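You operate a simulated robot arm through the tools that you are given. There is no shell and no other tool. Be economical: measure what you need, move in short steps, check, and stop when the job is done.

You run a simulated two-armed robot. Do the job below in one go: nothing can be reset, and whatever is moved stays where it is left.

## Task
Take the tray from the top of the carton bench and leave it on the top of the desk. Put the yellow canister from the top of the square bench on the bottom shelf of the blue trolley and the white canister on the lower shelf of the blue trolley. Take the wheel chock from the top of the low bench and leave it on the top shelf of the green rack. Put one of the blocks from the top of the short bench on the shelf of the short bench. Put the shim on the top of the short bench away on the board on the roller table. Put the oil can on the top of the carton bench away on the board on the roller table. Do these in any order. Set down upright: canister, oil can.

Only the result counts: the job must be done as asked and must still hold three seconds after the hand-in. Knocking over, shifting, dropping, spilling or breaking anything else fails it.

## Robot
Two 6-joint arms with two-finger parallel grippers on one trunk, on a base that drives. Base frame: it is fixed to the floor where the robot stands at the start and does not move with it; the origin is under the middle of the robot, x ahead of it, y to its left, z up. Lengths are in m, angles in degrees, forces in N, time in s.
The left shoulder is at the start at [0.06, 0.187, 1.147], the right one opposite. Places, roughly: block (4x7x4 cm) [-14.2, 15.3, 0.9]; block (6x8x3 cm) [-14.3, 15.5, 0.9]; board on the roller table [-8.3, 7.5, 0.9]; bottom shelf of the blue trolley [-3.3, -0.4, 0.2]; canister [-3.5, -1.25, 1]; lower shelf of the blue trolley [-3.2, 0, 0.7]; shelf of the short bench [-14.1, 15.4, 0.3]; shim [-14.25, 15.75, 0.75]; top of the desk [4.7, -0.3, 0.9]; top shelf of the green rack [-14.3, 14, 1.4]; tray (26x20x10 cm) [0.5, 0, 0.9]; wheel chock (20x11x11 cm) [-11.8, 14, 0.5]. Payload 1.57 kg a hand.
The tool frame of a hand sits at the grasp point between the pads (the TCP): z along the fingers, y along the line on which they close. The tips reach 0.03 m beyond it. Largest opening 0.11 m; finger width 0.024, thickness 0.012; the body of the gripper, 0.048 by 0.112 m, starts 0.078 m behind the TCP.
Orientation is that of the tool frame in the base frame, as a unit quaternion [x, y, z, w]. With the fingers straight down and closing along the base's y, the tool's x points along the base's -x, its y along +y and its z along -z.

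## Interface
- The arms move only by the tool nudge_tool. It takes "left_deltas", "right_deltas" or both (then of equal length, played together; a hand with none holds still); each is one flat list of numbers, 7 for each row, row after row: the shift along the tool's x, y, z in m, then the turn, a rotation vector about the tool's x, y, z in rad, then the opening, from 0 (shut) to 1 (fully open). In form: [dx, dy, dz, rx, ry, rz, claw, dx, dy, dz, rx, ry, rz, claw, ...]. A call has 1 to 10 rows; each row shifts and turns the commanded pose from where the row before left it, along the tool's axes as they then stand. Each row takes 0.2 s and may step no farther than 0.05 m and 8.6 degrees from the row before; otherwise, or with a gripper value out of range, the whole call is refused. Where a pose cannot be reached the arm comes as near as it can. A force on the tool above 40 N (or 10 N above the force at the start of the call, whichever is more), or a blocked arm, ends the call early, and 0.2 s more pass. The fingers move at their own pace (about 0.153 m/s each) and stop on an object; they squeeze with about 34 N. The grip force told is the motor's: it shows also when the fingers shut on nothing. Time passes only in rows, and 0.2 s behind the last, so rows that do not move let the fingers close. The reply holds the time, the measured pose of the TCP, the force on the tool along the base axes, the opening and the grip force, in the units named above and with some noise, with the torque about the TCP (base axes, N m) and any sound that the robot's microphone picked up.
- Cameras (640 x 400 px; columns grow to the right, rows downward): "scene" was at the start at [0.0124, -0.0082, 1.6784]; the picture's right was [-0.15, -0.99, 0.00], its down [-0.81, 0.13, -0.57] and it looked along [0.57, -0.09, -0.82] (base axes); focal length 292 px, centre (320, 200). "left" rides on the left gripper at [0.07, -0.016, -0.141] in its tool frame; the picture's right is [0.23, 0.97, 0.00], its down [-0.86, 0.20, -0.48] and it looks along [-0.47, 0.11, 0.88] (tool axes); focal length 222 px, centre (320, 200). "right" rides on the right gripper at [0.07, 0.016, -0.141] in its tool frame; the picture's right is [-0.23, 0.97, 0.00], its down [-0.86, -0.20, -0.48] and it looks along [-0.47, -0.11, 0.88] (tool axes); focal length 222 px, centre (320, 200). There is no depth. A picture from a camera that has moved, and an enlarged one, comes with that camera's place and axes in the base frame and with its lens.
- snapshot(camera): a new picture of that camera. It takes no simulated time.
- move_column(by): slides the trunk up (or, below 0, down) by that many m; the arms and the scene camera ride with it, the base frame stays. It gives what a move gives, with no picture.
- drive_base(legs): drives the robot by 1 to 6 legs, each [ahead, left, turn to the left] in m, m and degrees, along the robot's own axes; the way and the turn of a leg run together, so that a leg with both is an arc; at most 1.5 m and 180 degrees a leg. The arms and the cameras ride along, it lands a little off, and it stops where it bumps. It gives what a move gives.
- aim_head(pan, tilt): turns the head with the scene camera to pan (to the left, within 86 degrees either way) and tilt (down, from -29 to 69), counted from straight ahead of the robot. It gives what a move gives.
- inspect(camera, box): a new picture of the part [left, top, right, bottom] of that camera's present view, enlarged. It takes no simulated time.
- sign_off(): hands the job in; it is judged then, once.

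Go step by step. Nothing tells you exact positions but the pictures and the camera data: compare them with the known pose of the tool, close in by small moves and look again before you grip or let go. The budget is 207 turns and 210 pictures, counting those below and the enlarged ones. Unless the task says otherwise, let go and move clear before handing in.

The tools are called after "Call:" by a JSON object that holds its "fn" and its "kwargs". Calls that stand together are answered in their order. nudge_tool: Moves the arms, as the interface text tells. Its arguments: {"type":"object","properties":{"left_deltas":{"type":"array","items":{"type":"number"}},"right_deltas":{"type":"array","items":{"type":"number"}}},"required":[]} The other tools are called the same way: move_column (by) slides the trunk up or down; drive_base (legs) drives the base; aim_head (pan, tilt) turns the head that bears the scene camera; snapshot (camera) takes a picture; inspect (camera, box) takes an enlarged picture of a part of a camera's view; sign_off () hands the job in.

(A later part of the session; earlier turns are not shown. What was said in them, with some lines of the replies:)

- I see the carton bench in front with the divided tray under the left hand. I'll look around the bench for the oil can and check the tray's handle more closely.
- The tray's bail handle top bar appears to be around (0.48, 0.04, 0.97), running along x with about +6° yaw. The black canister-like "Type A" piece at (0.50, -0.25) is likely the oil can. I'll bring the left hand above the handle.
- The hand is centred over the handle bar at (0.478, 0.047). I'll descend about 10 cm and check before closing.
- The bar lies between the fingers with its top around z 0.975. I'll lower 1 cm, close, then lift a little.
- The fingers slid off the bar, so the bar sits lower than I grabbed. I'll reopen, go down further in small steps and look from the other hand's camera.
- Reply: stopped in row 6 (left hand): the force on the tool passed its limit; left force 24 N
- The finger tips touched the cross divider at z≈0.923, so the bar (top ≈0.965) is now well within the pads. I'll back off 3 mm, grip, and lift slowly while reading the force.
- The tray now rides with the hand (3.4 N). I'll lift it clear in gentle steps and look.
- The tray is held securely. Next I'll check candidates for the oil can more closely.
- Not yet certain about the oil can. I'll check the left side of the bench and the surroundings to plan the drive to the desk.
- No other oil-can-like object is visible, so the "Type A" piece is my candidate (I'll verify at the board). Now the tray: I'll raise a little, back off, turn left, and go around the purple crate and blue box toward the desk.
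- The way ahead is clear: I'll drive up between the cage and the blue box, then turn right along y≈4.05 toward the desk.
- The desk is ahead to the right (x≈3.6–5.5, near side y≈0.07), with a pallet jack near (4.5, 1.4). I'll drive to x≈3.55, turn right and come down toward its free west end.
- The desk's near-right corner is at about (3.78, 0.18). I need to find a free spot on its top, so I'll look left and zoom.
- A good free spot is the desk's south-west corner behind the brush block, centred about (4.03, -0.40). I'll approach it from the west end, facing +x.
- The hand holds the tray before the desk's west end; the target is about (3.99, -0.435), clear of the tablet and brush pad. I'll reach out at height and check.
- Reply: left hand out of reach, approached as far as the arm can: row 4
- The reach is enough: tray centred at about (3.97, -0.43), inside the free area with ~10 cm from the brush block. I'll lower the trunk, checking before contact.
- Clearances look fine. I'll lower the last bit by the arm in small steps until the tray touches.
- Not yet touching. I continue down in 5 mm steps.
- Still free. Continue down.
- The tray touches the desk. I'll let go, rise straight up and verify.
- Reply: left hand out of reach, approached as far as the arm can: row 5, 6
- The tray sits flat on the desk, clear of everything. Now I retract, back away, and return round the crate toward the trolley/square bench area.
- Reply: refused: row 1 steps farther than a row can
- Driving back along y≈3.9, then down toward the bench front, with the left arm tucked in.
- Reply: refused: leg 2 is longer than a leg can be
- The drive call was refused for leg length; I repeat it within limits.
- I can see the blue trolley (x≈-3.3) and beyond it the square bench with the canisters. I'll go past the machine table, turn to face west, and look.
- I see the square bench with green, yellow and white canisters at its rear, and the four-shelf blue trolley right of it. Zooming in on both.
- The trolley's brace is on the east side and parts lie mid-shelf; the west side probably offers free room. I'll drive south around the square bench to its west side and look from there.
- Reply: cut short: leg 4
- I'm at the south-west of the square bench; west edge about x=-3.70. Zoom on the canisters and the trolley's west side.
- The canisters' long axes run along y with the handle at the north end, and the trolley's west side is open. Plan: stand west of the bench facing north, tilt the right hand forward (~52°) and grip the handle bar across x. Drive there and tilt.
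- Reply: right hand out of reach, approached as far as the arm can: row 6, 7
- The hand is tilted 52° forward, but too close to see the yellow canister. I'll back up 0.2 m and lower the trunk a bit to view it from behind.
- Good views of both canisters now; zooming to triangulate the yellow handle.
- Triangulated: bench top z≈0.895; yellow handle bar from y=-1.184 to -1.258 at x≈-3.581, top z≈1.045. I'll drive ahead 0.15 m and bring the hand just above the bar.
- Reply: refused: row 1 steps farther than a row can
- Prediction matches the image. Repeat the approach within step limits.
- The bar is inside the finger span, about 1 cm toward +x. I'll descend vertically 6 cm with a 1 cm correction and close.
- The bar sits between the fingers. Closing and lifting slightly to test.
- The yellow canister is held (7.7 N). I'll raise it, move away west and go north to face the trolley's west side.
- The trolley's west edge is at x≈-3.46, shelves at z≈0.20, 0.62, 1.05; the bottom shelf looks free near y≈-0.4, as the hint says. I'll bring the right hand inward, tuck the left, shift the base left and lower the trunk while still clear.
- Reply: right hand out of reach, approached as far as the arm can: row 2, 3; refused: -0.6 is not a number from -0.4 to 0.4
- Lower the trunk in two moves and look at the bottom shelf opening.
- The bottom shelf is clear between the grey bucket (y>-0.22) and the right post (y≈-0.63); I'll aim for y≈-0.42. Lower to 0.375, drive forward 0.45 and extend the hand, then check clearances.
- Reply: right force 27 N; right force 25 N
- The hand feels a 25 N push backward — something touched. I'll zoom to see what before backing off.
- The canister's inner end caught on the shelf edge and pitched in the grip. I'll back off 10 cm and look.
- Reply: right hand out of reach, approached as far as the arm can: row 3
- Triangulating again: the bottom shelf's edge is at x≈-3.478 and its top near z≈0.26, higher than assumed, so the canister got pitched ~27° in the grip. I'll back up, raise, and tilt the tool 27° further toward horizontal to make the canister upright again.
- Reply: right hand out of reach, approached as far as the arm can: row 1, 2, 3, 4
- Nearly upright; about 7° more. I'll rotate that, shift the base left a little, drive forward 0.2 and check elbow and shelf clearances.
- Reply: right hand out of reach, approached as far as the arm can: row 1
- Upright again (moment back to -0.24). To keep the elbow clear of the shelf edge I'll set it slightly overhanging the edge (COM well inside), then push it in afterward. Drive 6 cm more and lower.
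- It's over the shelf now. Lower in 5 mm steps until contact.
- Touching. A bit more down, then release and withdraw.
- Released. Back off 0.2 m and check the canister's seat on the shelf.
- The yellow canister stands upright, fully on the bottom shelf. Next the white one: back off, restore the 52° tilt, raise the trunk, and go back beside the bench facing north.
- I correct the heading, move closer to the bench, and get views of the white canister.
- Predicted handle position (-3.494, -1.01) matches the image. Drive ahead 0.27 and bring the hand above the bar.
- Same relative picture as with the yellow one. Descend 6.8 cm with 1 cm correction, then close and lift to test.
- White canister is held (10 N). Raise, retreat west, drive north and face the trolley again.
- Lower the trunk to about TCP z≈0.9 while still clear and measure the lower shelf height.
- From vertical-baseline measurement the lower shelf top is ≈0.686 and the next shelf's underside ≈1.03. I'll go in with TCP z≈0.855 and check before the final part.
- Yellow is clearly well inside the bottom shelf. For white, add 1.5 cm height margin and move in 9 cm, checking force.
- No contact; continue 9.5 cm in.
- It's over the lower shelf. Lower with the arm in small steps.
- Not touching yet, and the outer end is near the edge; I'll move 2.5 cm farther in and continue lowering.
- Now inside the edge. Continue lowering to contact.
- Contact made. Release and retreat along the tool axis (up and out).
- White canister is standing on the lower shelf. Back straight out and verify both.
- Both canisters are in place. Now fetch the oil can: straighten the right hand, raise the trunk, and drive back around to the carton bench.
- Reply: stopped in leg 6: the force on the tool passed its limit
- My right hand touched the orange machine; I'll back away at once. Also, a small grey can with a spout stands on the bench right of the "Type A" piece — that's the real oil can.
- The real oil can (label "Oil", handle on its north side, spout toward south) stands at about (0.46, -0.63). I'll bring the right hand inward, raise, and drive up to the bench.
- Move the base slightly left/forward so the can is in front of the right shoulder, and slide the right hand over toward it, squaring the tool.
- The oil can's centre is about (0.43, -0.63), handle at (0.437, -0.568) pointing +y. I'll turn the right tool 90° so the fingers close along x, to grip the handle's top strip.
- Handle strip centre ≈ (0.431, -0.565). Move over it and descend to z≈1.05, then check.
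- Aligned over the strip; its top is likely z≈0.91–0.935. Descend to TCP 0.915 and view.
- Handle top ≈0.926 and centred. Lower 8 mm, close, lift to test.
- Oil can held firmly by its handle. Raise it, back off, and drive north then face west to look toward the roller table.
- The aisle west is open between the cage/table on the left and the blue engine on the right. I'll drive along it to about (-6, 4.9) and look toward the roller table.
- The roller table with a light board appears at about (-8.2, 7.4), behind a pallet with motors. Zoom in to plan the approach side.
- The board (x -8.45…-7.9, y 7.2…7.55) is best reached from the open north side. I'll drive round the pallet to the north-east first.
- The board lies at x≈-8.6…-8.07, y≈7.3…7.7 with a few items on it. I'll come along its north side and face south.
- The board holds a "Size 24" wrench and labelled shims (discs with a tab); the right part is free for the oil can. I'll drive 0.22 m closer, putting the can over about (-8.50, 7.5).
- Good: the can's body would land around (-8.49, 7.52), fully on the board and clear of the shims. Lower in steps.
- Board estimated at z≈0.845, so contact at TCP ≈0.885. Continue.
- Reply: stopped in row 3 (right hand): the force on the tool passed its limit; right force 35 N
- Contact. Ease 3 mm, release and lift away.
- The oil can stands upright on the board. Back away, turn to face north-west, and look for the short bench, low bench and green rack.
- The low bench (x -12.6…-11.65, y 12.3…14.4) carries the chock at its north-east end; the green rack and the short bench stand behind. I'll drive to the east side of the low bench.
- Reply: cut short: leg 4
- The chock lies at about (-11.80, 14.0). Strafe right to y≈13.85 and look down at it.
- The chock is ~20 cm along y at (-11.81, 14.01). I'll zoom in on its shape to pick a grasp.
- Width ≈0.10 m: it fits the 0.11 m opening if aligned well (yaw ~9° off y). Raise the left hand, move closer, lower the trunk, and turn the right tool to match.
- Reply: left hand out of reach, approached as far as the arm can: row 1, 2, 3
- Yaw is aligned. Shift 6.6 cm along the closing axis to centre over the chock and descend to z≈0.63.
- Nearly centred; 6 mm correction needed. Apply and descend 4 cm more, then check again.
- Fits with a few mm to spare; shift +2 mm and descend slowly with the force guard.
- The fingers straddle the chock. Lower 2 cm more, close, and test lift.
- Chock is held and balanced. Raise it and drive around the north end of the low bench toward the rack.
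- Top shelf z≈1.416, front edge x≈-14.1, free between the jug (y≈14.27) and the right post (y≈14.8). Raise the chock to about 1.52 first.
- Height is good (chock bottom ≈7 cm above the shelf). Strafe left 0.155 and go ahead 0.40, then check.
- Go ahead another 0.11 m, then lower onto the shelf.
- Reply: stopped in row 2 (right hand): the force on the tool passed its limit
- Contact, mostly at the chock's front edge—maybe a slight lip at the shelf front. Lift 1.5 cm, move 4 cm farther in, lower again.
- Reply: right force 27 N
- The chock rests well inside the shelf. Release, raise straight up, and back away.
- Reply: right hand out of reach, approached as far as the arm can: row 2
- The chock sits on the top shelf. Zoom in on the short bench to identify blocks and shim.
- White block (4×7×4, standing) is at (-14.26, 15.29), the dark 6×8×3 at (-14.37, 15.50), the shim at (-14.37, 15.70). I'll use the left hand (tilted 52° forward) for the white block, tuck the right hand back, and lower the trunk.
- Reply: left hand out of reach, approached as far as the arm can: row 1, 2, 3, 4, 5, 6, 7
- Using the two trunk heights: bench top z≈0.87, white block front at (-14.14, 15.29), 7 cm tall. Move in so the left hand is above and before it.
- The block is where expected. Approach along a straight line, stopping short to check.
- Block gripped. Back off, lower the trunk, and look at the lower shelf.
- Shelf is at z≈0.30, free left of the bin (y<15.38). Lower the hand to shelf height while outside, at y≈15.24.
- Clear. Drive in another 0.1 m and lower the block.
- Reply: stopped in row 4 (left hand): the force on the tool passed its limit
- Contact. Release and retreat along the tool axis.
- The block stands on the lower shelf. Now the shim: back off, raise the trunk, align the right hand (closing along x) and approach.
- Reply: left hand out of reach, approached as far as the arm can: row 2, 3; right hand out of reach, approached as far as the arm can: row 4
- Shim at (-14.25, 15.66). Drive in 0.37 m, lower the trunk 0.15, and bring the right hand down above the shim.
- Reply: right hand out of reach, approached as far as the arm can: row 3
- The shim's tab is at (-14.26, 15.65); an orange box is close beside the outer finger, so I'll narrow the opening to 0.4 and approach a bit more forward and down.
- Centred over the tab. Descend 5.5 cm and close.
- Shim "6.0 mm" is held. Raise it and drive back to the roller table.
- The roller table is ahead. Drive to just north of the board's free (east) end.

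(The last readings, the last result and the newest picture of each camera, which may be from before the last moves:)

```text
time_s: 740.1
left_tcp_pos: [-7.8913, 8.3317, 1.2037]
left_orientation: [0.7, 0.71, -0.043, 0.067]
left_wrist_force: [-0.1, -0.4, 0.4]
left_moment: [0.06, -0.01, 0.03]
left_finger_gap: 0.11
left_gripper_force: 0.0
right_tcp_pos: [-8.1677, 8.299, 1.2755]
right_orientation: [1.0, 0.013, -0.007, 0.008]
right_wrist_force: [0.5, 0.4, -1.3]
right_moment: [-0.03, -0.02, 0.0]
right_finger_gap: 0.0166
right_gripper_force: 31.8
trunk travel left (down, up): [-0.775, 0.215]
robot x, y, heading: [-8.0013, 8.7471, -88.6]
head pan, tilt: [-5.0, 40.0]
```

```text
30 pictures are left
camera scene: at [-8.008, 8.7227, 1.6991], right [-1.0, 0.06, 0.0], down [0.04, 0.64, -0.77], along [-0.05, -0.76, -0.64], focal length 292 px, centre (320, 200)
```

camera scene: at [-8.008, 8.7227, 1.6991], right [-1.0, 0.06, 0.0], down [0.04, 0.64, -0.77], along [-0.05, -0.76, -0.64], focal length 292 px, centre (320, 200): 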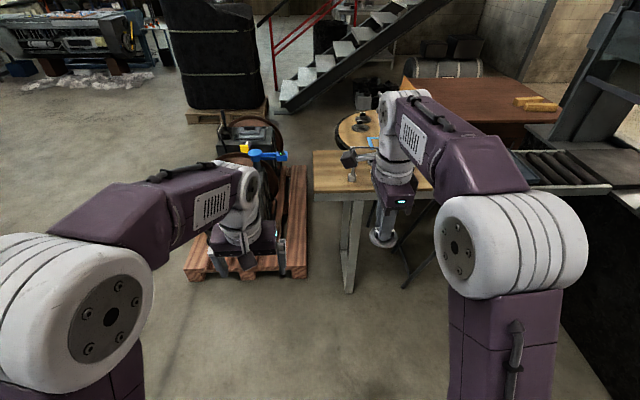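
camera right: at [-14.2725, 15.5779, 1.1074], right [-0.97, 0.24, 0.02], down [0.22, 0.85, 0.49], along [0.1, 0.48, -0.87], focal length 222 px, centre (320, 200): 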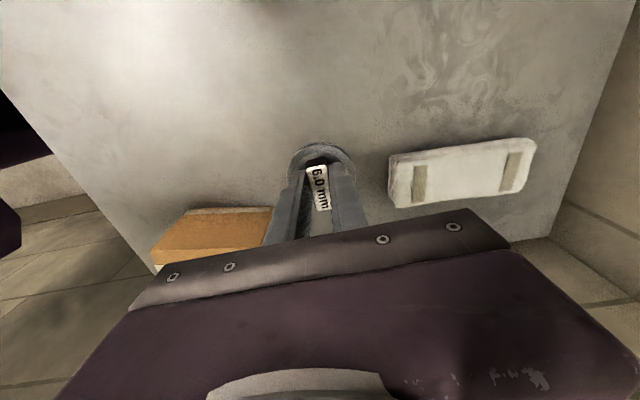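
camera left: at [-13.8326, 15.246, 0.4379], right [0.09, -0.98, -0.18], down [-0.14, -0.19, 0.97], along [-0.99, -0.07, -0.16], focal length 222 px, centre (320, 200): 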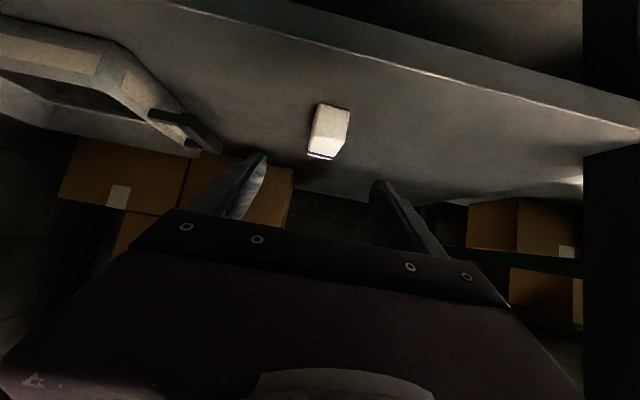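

Call:
{"fn": "drive_base", "kwargs": {"legs": [[0.76, 0.02, 0]]}}

Call:
{"fn": "snapshot", "kwargs": {"camera": "right"}}

Call:
{"fn": "aim_head", "kwargs": {"pan": -10, "tilt": 55}}

Call:
{"fn": "snapshot", "kwargs": {"camera": "scene"}}

```text
time_s: 744.3
left_tcp_pos: [-7.8558, 7.568, 1.2042]
left_orientation: [0.699, 0.71, -0.043, 0.067]
left_wrist_force: [0.0, 0.2, -0.2]
left_moment: [0.02, 0.0, 0.0]
left_finger_gap: 0.1101
left_gripper_force: 0.1
right_tcp_pos: [-8.1308, 7.5351, 1.2766]
right_orientation: [1.0, 0.013, -0.008, 0.009]
right_wrist_force: [-0.4, 0.6, -0.9]
right_moment: [0.02, -0.01, 0.01]
right_finger_gap: 0.0166
right_gripper_force: 31.6
trunk travel left (down, up): [-0.775, 0.215]
robot x, y, heading: [-7.9655, 7.9782, -88.6]
head pan, tilt: [-5.0, 40.0]
```

```text
29 pictures are left
camera right: at [-8.0591, 7.5231, 1.4169], right [-0.2, -0.98, 0.02], down [-0.85, 0.19, 0.49], along [-0.48, 0.08, -0.87], focal length 222 px, centre (320, 200)
```

right: 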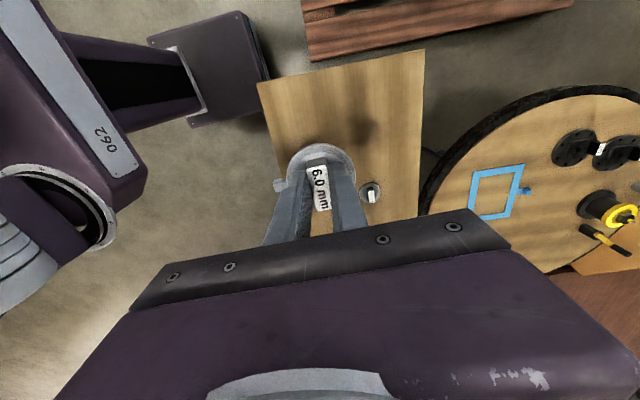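

```text
time_s: 745.0
left_tcp_pos: [-7.8551, 7.5674, 1.2048]
left_orientation: [0.7, 0.71, -0.043, 0.067]
left_wrist_force: [-0.8, -0.5, 0.2]
left_moment: [-0.03, 0.02, -0.02]
left_finger_gap: 0.1101
left_gripper_force: 0.1
right_tcp_pos: [-8.1314, 7.5343, 1.2755]
right_orientation: [1.0, 0.011, -0.007, 0.009]
right_wrist_force: [-0.1, -0.3, -1.3]
right_moment: [-0.04, -0.04, -0.01]
right_finger_gap: 0.0163
right_gripper_force: 32.0
trunk travel left (down, up): [-0.775, 0.215]
robot x, y, heading: [-7.9643, 7.9802, -88.9]
head pan, tilt: [-10.0, 55.0]
```

```text
28 pictures are left
camera scene: at [-7.9762, 7.9716, 1.6784], right [-0.99, 0.15, 0.0], down [0.12, 0.81, -0.57], along [-0.09, -0.57, -0.82], focal length 292 px, centre (320, 200)
```

scene: 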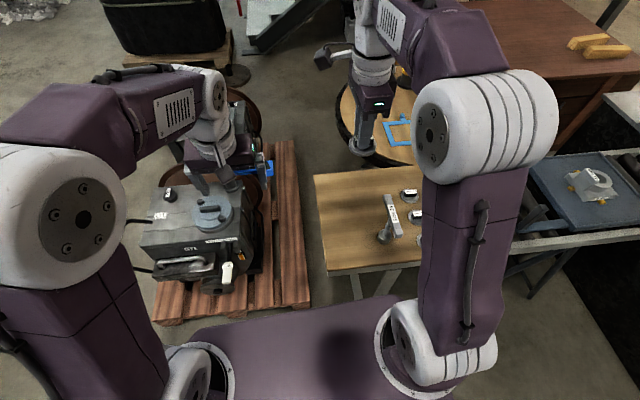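

The free strip at the board's east end is right below: target (-8.135, 7.485). Lower with the arm only, staying above first.

Call:
{"fn": "nudge_tool", "kwargs": {"right_deltas": [0, 0.025, 0.04, 0, 0, 0, 0, 0, 0.025, 0.04, 0, 0, 0, 0, 0, 0, 0.045, 0, 0, 0, 0, 0, 0, 0.045, 0, 0, 0, 0, 0, 0, 0.045, 0, 0, 0, 0, 0, 0, 0.045, 0, 0, 0, 0, 0, 0, 0.045, 0, 0, 0, 0, 0, 0, 0.03, 0, 0, 0, 0]}}

Call:
{"fn": "snapshot", "kwargs": {"camera": "right"}}

Call:
{"fn": "inspect", "kwargs": {"camera": "scene", "box": [290, 150, 450, 290]}}

```text
time_s: 746.8
left_tcp_pos: [-7.8552, 7.5669, 1.2039]
left_orientation: [0.7, 0.709, -0.043, 0.067]
left_wrist_force: [0.5, 0.5, 0.7]
left_moment: [-0.01, -0.02, -0.01]
left_finger_gap: 0.1099
left_gripper_force: 0.0
right_tcp_pos: [-8.1346, 7.4787, 0.941]
right_orientation: [1.0, 0.012, -0.007, 0.01]
right_wrist_force: [0.3, 0.1, -1.6]
right_moment: [0.0, -0.01, 0.01]
right_finger_gap: 0.0161
right_gripper_force: 30.9
trunk travel left (down, up): [-0.775, 0.215]
robot x, y, heading: [-7.9635, 7.9779, -88.6]
head pan, tilt: [-10.0, 55.0]
```

```text
27 pictures are left
camera right: at [-8.0631, 7.4657, 1.0811], right [-0.2, -0.98, 0.02], down [-0.85, 0.19, 0.49], along [-0.48, 0.08, -0.87], focal length 222 px, centre (320, 200)
```

right: 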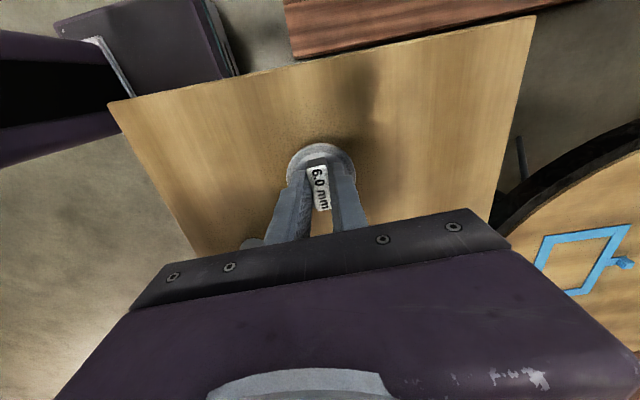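

```text
2.86 times, centred on (370, 220) of scene
camera zoom: at [-7.9764, 7.9711, 1.6784], right [-0.99, 0.15, 0.0], down [0.12, 0.81, -0.57], along [-0.09, -0.57, -0.82], focal length 833 px, centre (177, 143)
```

zoom: 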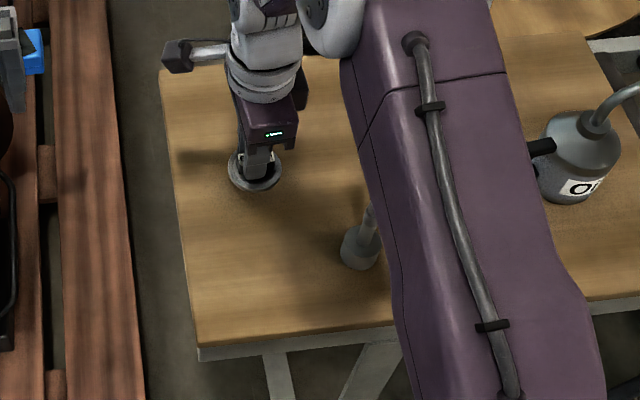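

Good spot, clear of the wrench. Lower to contact.

Call:
{"fn": "nudge_tool", "kwargs": {"right_deltas": [0, 0, 0.015, 0, 0, 0, 0, 0, 0, 0.015, 0, 0, 0, 0, 0, 0, 0.01, 0, 0, 0, 0, 0, 0, 0.006, 0, 0, 0, 0]}}

Call:
{"fn": "snapshot", "kwargs": {"camera": "right"}}

```text
time_s: 748.0
left_tcp_pos: [-7.8542, 7.571, 1.2054]
left_orientation: [0.7, 0.71, -0.044, 0.067]
left_wrist_force: [-0.7, -0.4, 0.1]
left_moment: [0.02, 0.01, -0.01]
left_finger_gap: 0.11
left_gripper_force: 0.0
right_tcp_pos: [-8.1351, 7.478, 0.9014]
right_orientation: [1.0, 0.013, -0.008, 0.012]
right_wrist_force: [-0.1, 5.0, 18.9]
right_moment: [0.74, -0.04, 0.08]
right_finger_gap: 0.0164
right_gripper_force: 32.3
trunk travel left (down, up): [-0.775, 0.215]
robot x, y, heading: [-7.9646, 7.9783, -88.5]
head pan, tilt: [-10.0, 55.0]
stopped in row 4 (right hand): the force on the tool passed its limit (the readings are from after the stop); the commanded pose is now the measured one
```

```text
25 pictures are left
camera right: at [-8.0629, 7.4668, 1.0408], right [-0.2, -0.98, 0.03], down [-0.85, 0.19, 0.49], along [-0.48, 0.08, -0.87], focal length 222 px, centre (320, 200)
```

right: 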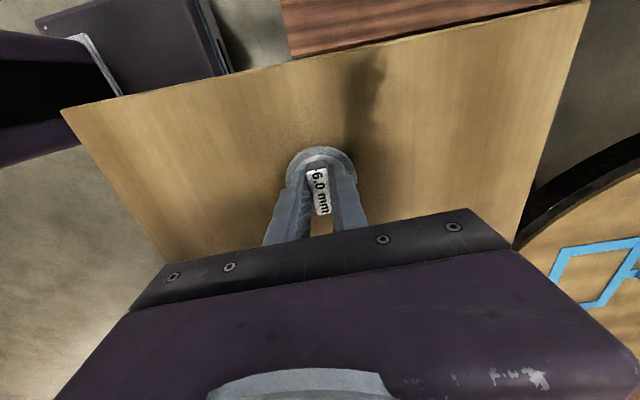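

Contact felt. Release and lift away, then verify.

Call:
{"fn": "nudge_tool", "kwargs": {"right_deltas": [0, 0, -0.001, 0, 0, 0, 0, 0, 0, 0, 0, 0, 0, 0.2, 0, 0, 0, 0, 0, 0, 0.4, 0, 0, 0, 0, 0, 0, 0.4, 0, 0, -0.02, 0, 0, 0, 0.4, 0, 0, -0.04, 0, 0, 0, 0.4, 0, 0, -0.05, 0, 0, 0, 0.4, 0, 0, -0.05, 0, 0, 0, 0.4]}}

Call:
{"fn": "snapshot", "kwargs": {"camera": "right"}}

Call:
{"fn": "inspect", "kwargs": {"camera": "scene", "box": [290, 130, 450, 290]}}

```text
time_s: 749.8
left_tcp_pos: [-7.8563, 7.5701, 1.2039]
left_orientation: [0.701, 0.709, -0.043, 0.067]
left_wrist_force: [-0.1, -0.6, -0.2]
left_moment: [-0.02, 0.0, -0.02]
left_finger_gap: 0.11
left_gripper_force: 0.0
right_tcp_pos: [-8.1326, 7.4812, 1.0609]
right_orientation: [1.0, 0.012, -0.007, 0.01]
right_wrist_force: [-0.7, -0.4, 0.4]
right_moment: [0.0, 0.02, -0.03]
right_finger_gap: 0.0441
right_gripper_force: 0.1
trunk travel left (down, up): [-0.775, 0.215]
robot x, y, heading: [-7.9648, 7.9782, -88.9]
head pan, tilt: [-10.0, 55.0]
```

```text
24 pictures are left
camera right: at [-8.061, 7.4693, 1.2005], right [-0.2, -0.98, 0.02], down [-0.85, 0.19, 0.49], along [-0.48, 0.08, -0.87], focal length 222 px, centre (320, 200)
```

right: 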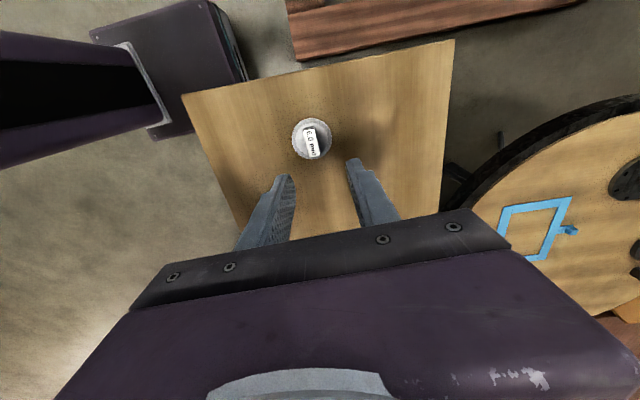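

```text
2.50 times, centred on (370, 210) of scene
camera zoom: at [-7.9759, 7.9738, 1.6783], right [-0.99, 0.15, 0.0], down [0.12, 0.81, -0.57], along [-0.09, -0.57, -0.82], focal length 729 px, centre (195, 175)
```

zoom: 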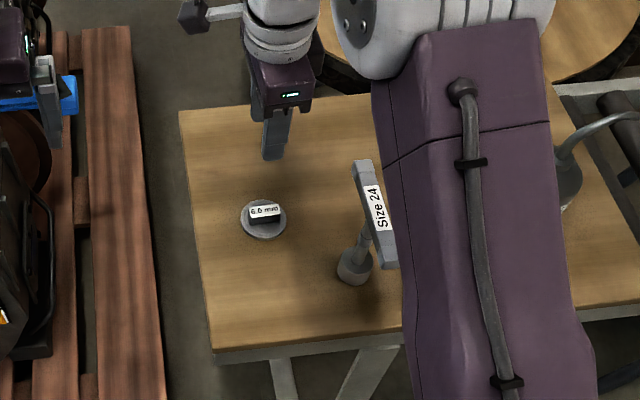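

The shim lies flat on the board. I'll raise the hand, back clear and take a last look.

Call:
{"fn": "nudge_tool", "kwargs": {"right_deltas": [0, 0, -0.05, 0, 0, 0, 0.4, 0, 0, -0.05, 0, 0, 0, 0.4]}}

Call:
{"fn": "drive_base", "kwargs": {"legs": [[-0.6, 0, 0]]}}

Call:
{"fn": "snapshot", "kwargs": {"camera": "scene"}}

```text
time_s: 750.4
left_tcp_pos: [-7.8554, 7.5688, 1.2055]
left_orientation: [0.7, 0.71, -0.043, 0.068]
left_wrist_force: [-0.7, 0.5, -0.1]
left_moment: [0.01, -0.02, -0.01]
left_finger_gap: 0.11
left_gripper_force: 0.1
right_tcp_pos: [-8.1301, 7.4834, 1.1596]
right_orientation: [1.0, 0.012, -0.008, 0.011]
right_wrist_force: [-0.6, -0.3, 0.1]
right_moment: [-0.03, 0.02, -0.01]
right_finger_gap: 0.0438
right_gripper_force: 0.1
trunk travel left (down, up): [-0.775, 0.215]
robot x, y, heading: [-7.9638, 7.9821, -88.7]
head pan, tilt: [-10.0, 55.0]
```

```text
time_s: 753.9
left_tcp_pos: [-7.8697, 8.175, 1.2033]
left_orientation: [0.704, 0.706, -0.044, 0.067]
left_wrist_force: [0.1, 0.3, 1.0]
left_moment: [0.01, 0.0, 0.0]
left_finger_gap: 0.1103
left_gripper_force: 0.1
right_tcp_pos: [-8.1468, 8.0924, 1.1568]
right_orientation: [1.0, 0.006, -0.008, 0.011]
right_wrist_force: [1.5, -0.2, -0.4]
right_moment: [0.02, -0.01, -0.02]
right_finger_gap: 0.0441
right_gripper_force: 0.0
trunk travel left (down, up): [-0.775, 0.215]
robot x, y, heading: [-7.9753, 8.5964, -89.4]
head pan, tilt: [-10.0, 55.0]
```

```text
22 pictures are left
camera scene: at [-7.9863, 8.5809, 1.6783], right [-0.99, 0.16, 0.0], down [0.13, 0.81, -0.57], along [-0.09, -0.57, -0.82], focal length 292 px, centre (320, 200)
```

scene: 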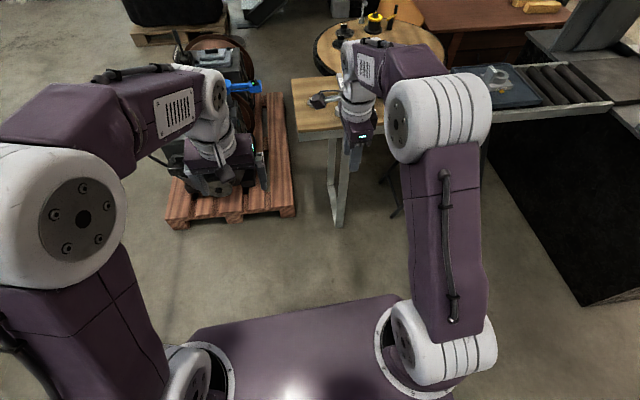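

All items are in place and both hands are empty and clear. Handing in.

Call:
{"fn": "sign_off", "kwargs": {}}

```text
The job is handed in.
```

I moved all seven items to where you asked and handed the job in; no verdict came back.

- **Tray:** on the desk, at the free south-west corner behind the brush block.
- **Yellow canister:** upright on the bottom shelf of the blue trolley. On the first try it caught the shelf edge and tipped in the grip. I backed off, straightened it and placed it again.
- **White canister:** upright on the lower shelf of the blue trolley.
- **Wheel chock:** on the top shelf of the green rack, between the jug and the right post.
- **Block:** the white 4x7x4 cm block is on the shelf of the short bench.
- **Oil can:** upright on the west end of the board on the roller table.
- **Shim (6.0 mm):** flat on the east end of the board, clear of the wrench.

While driving back for the oil can, the right hand bumped the orange machine and the drive stopped itself. I backed away, and the pictures showed nothing on it knocked over or out of place.
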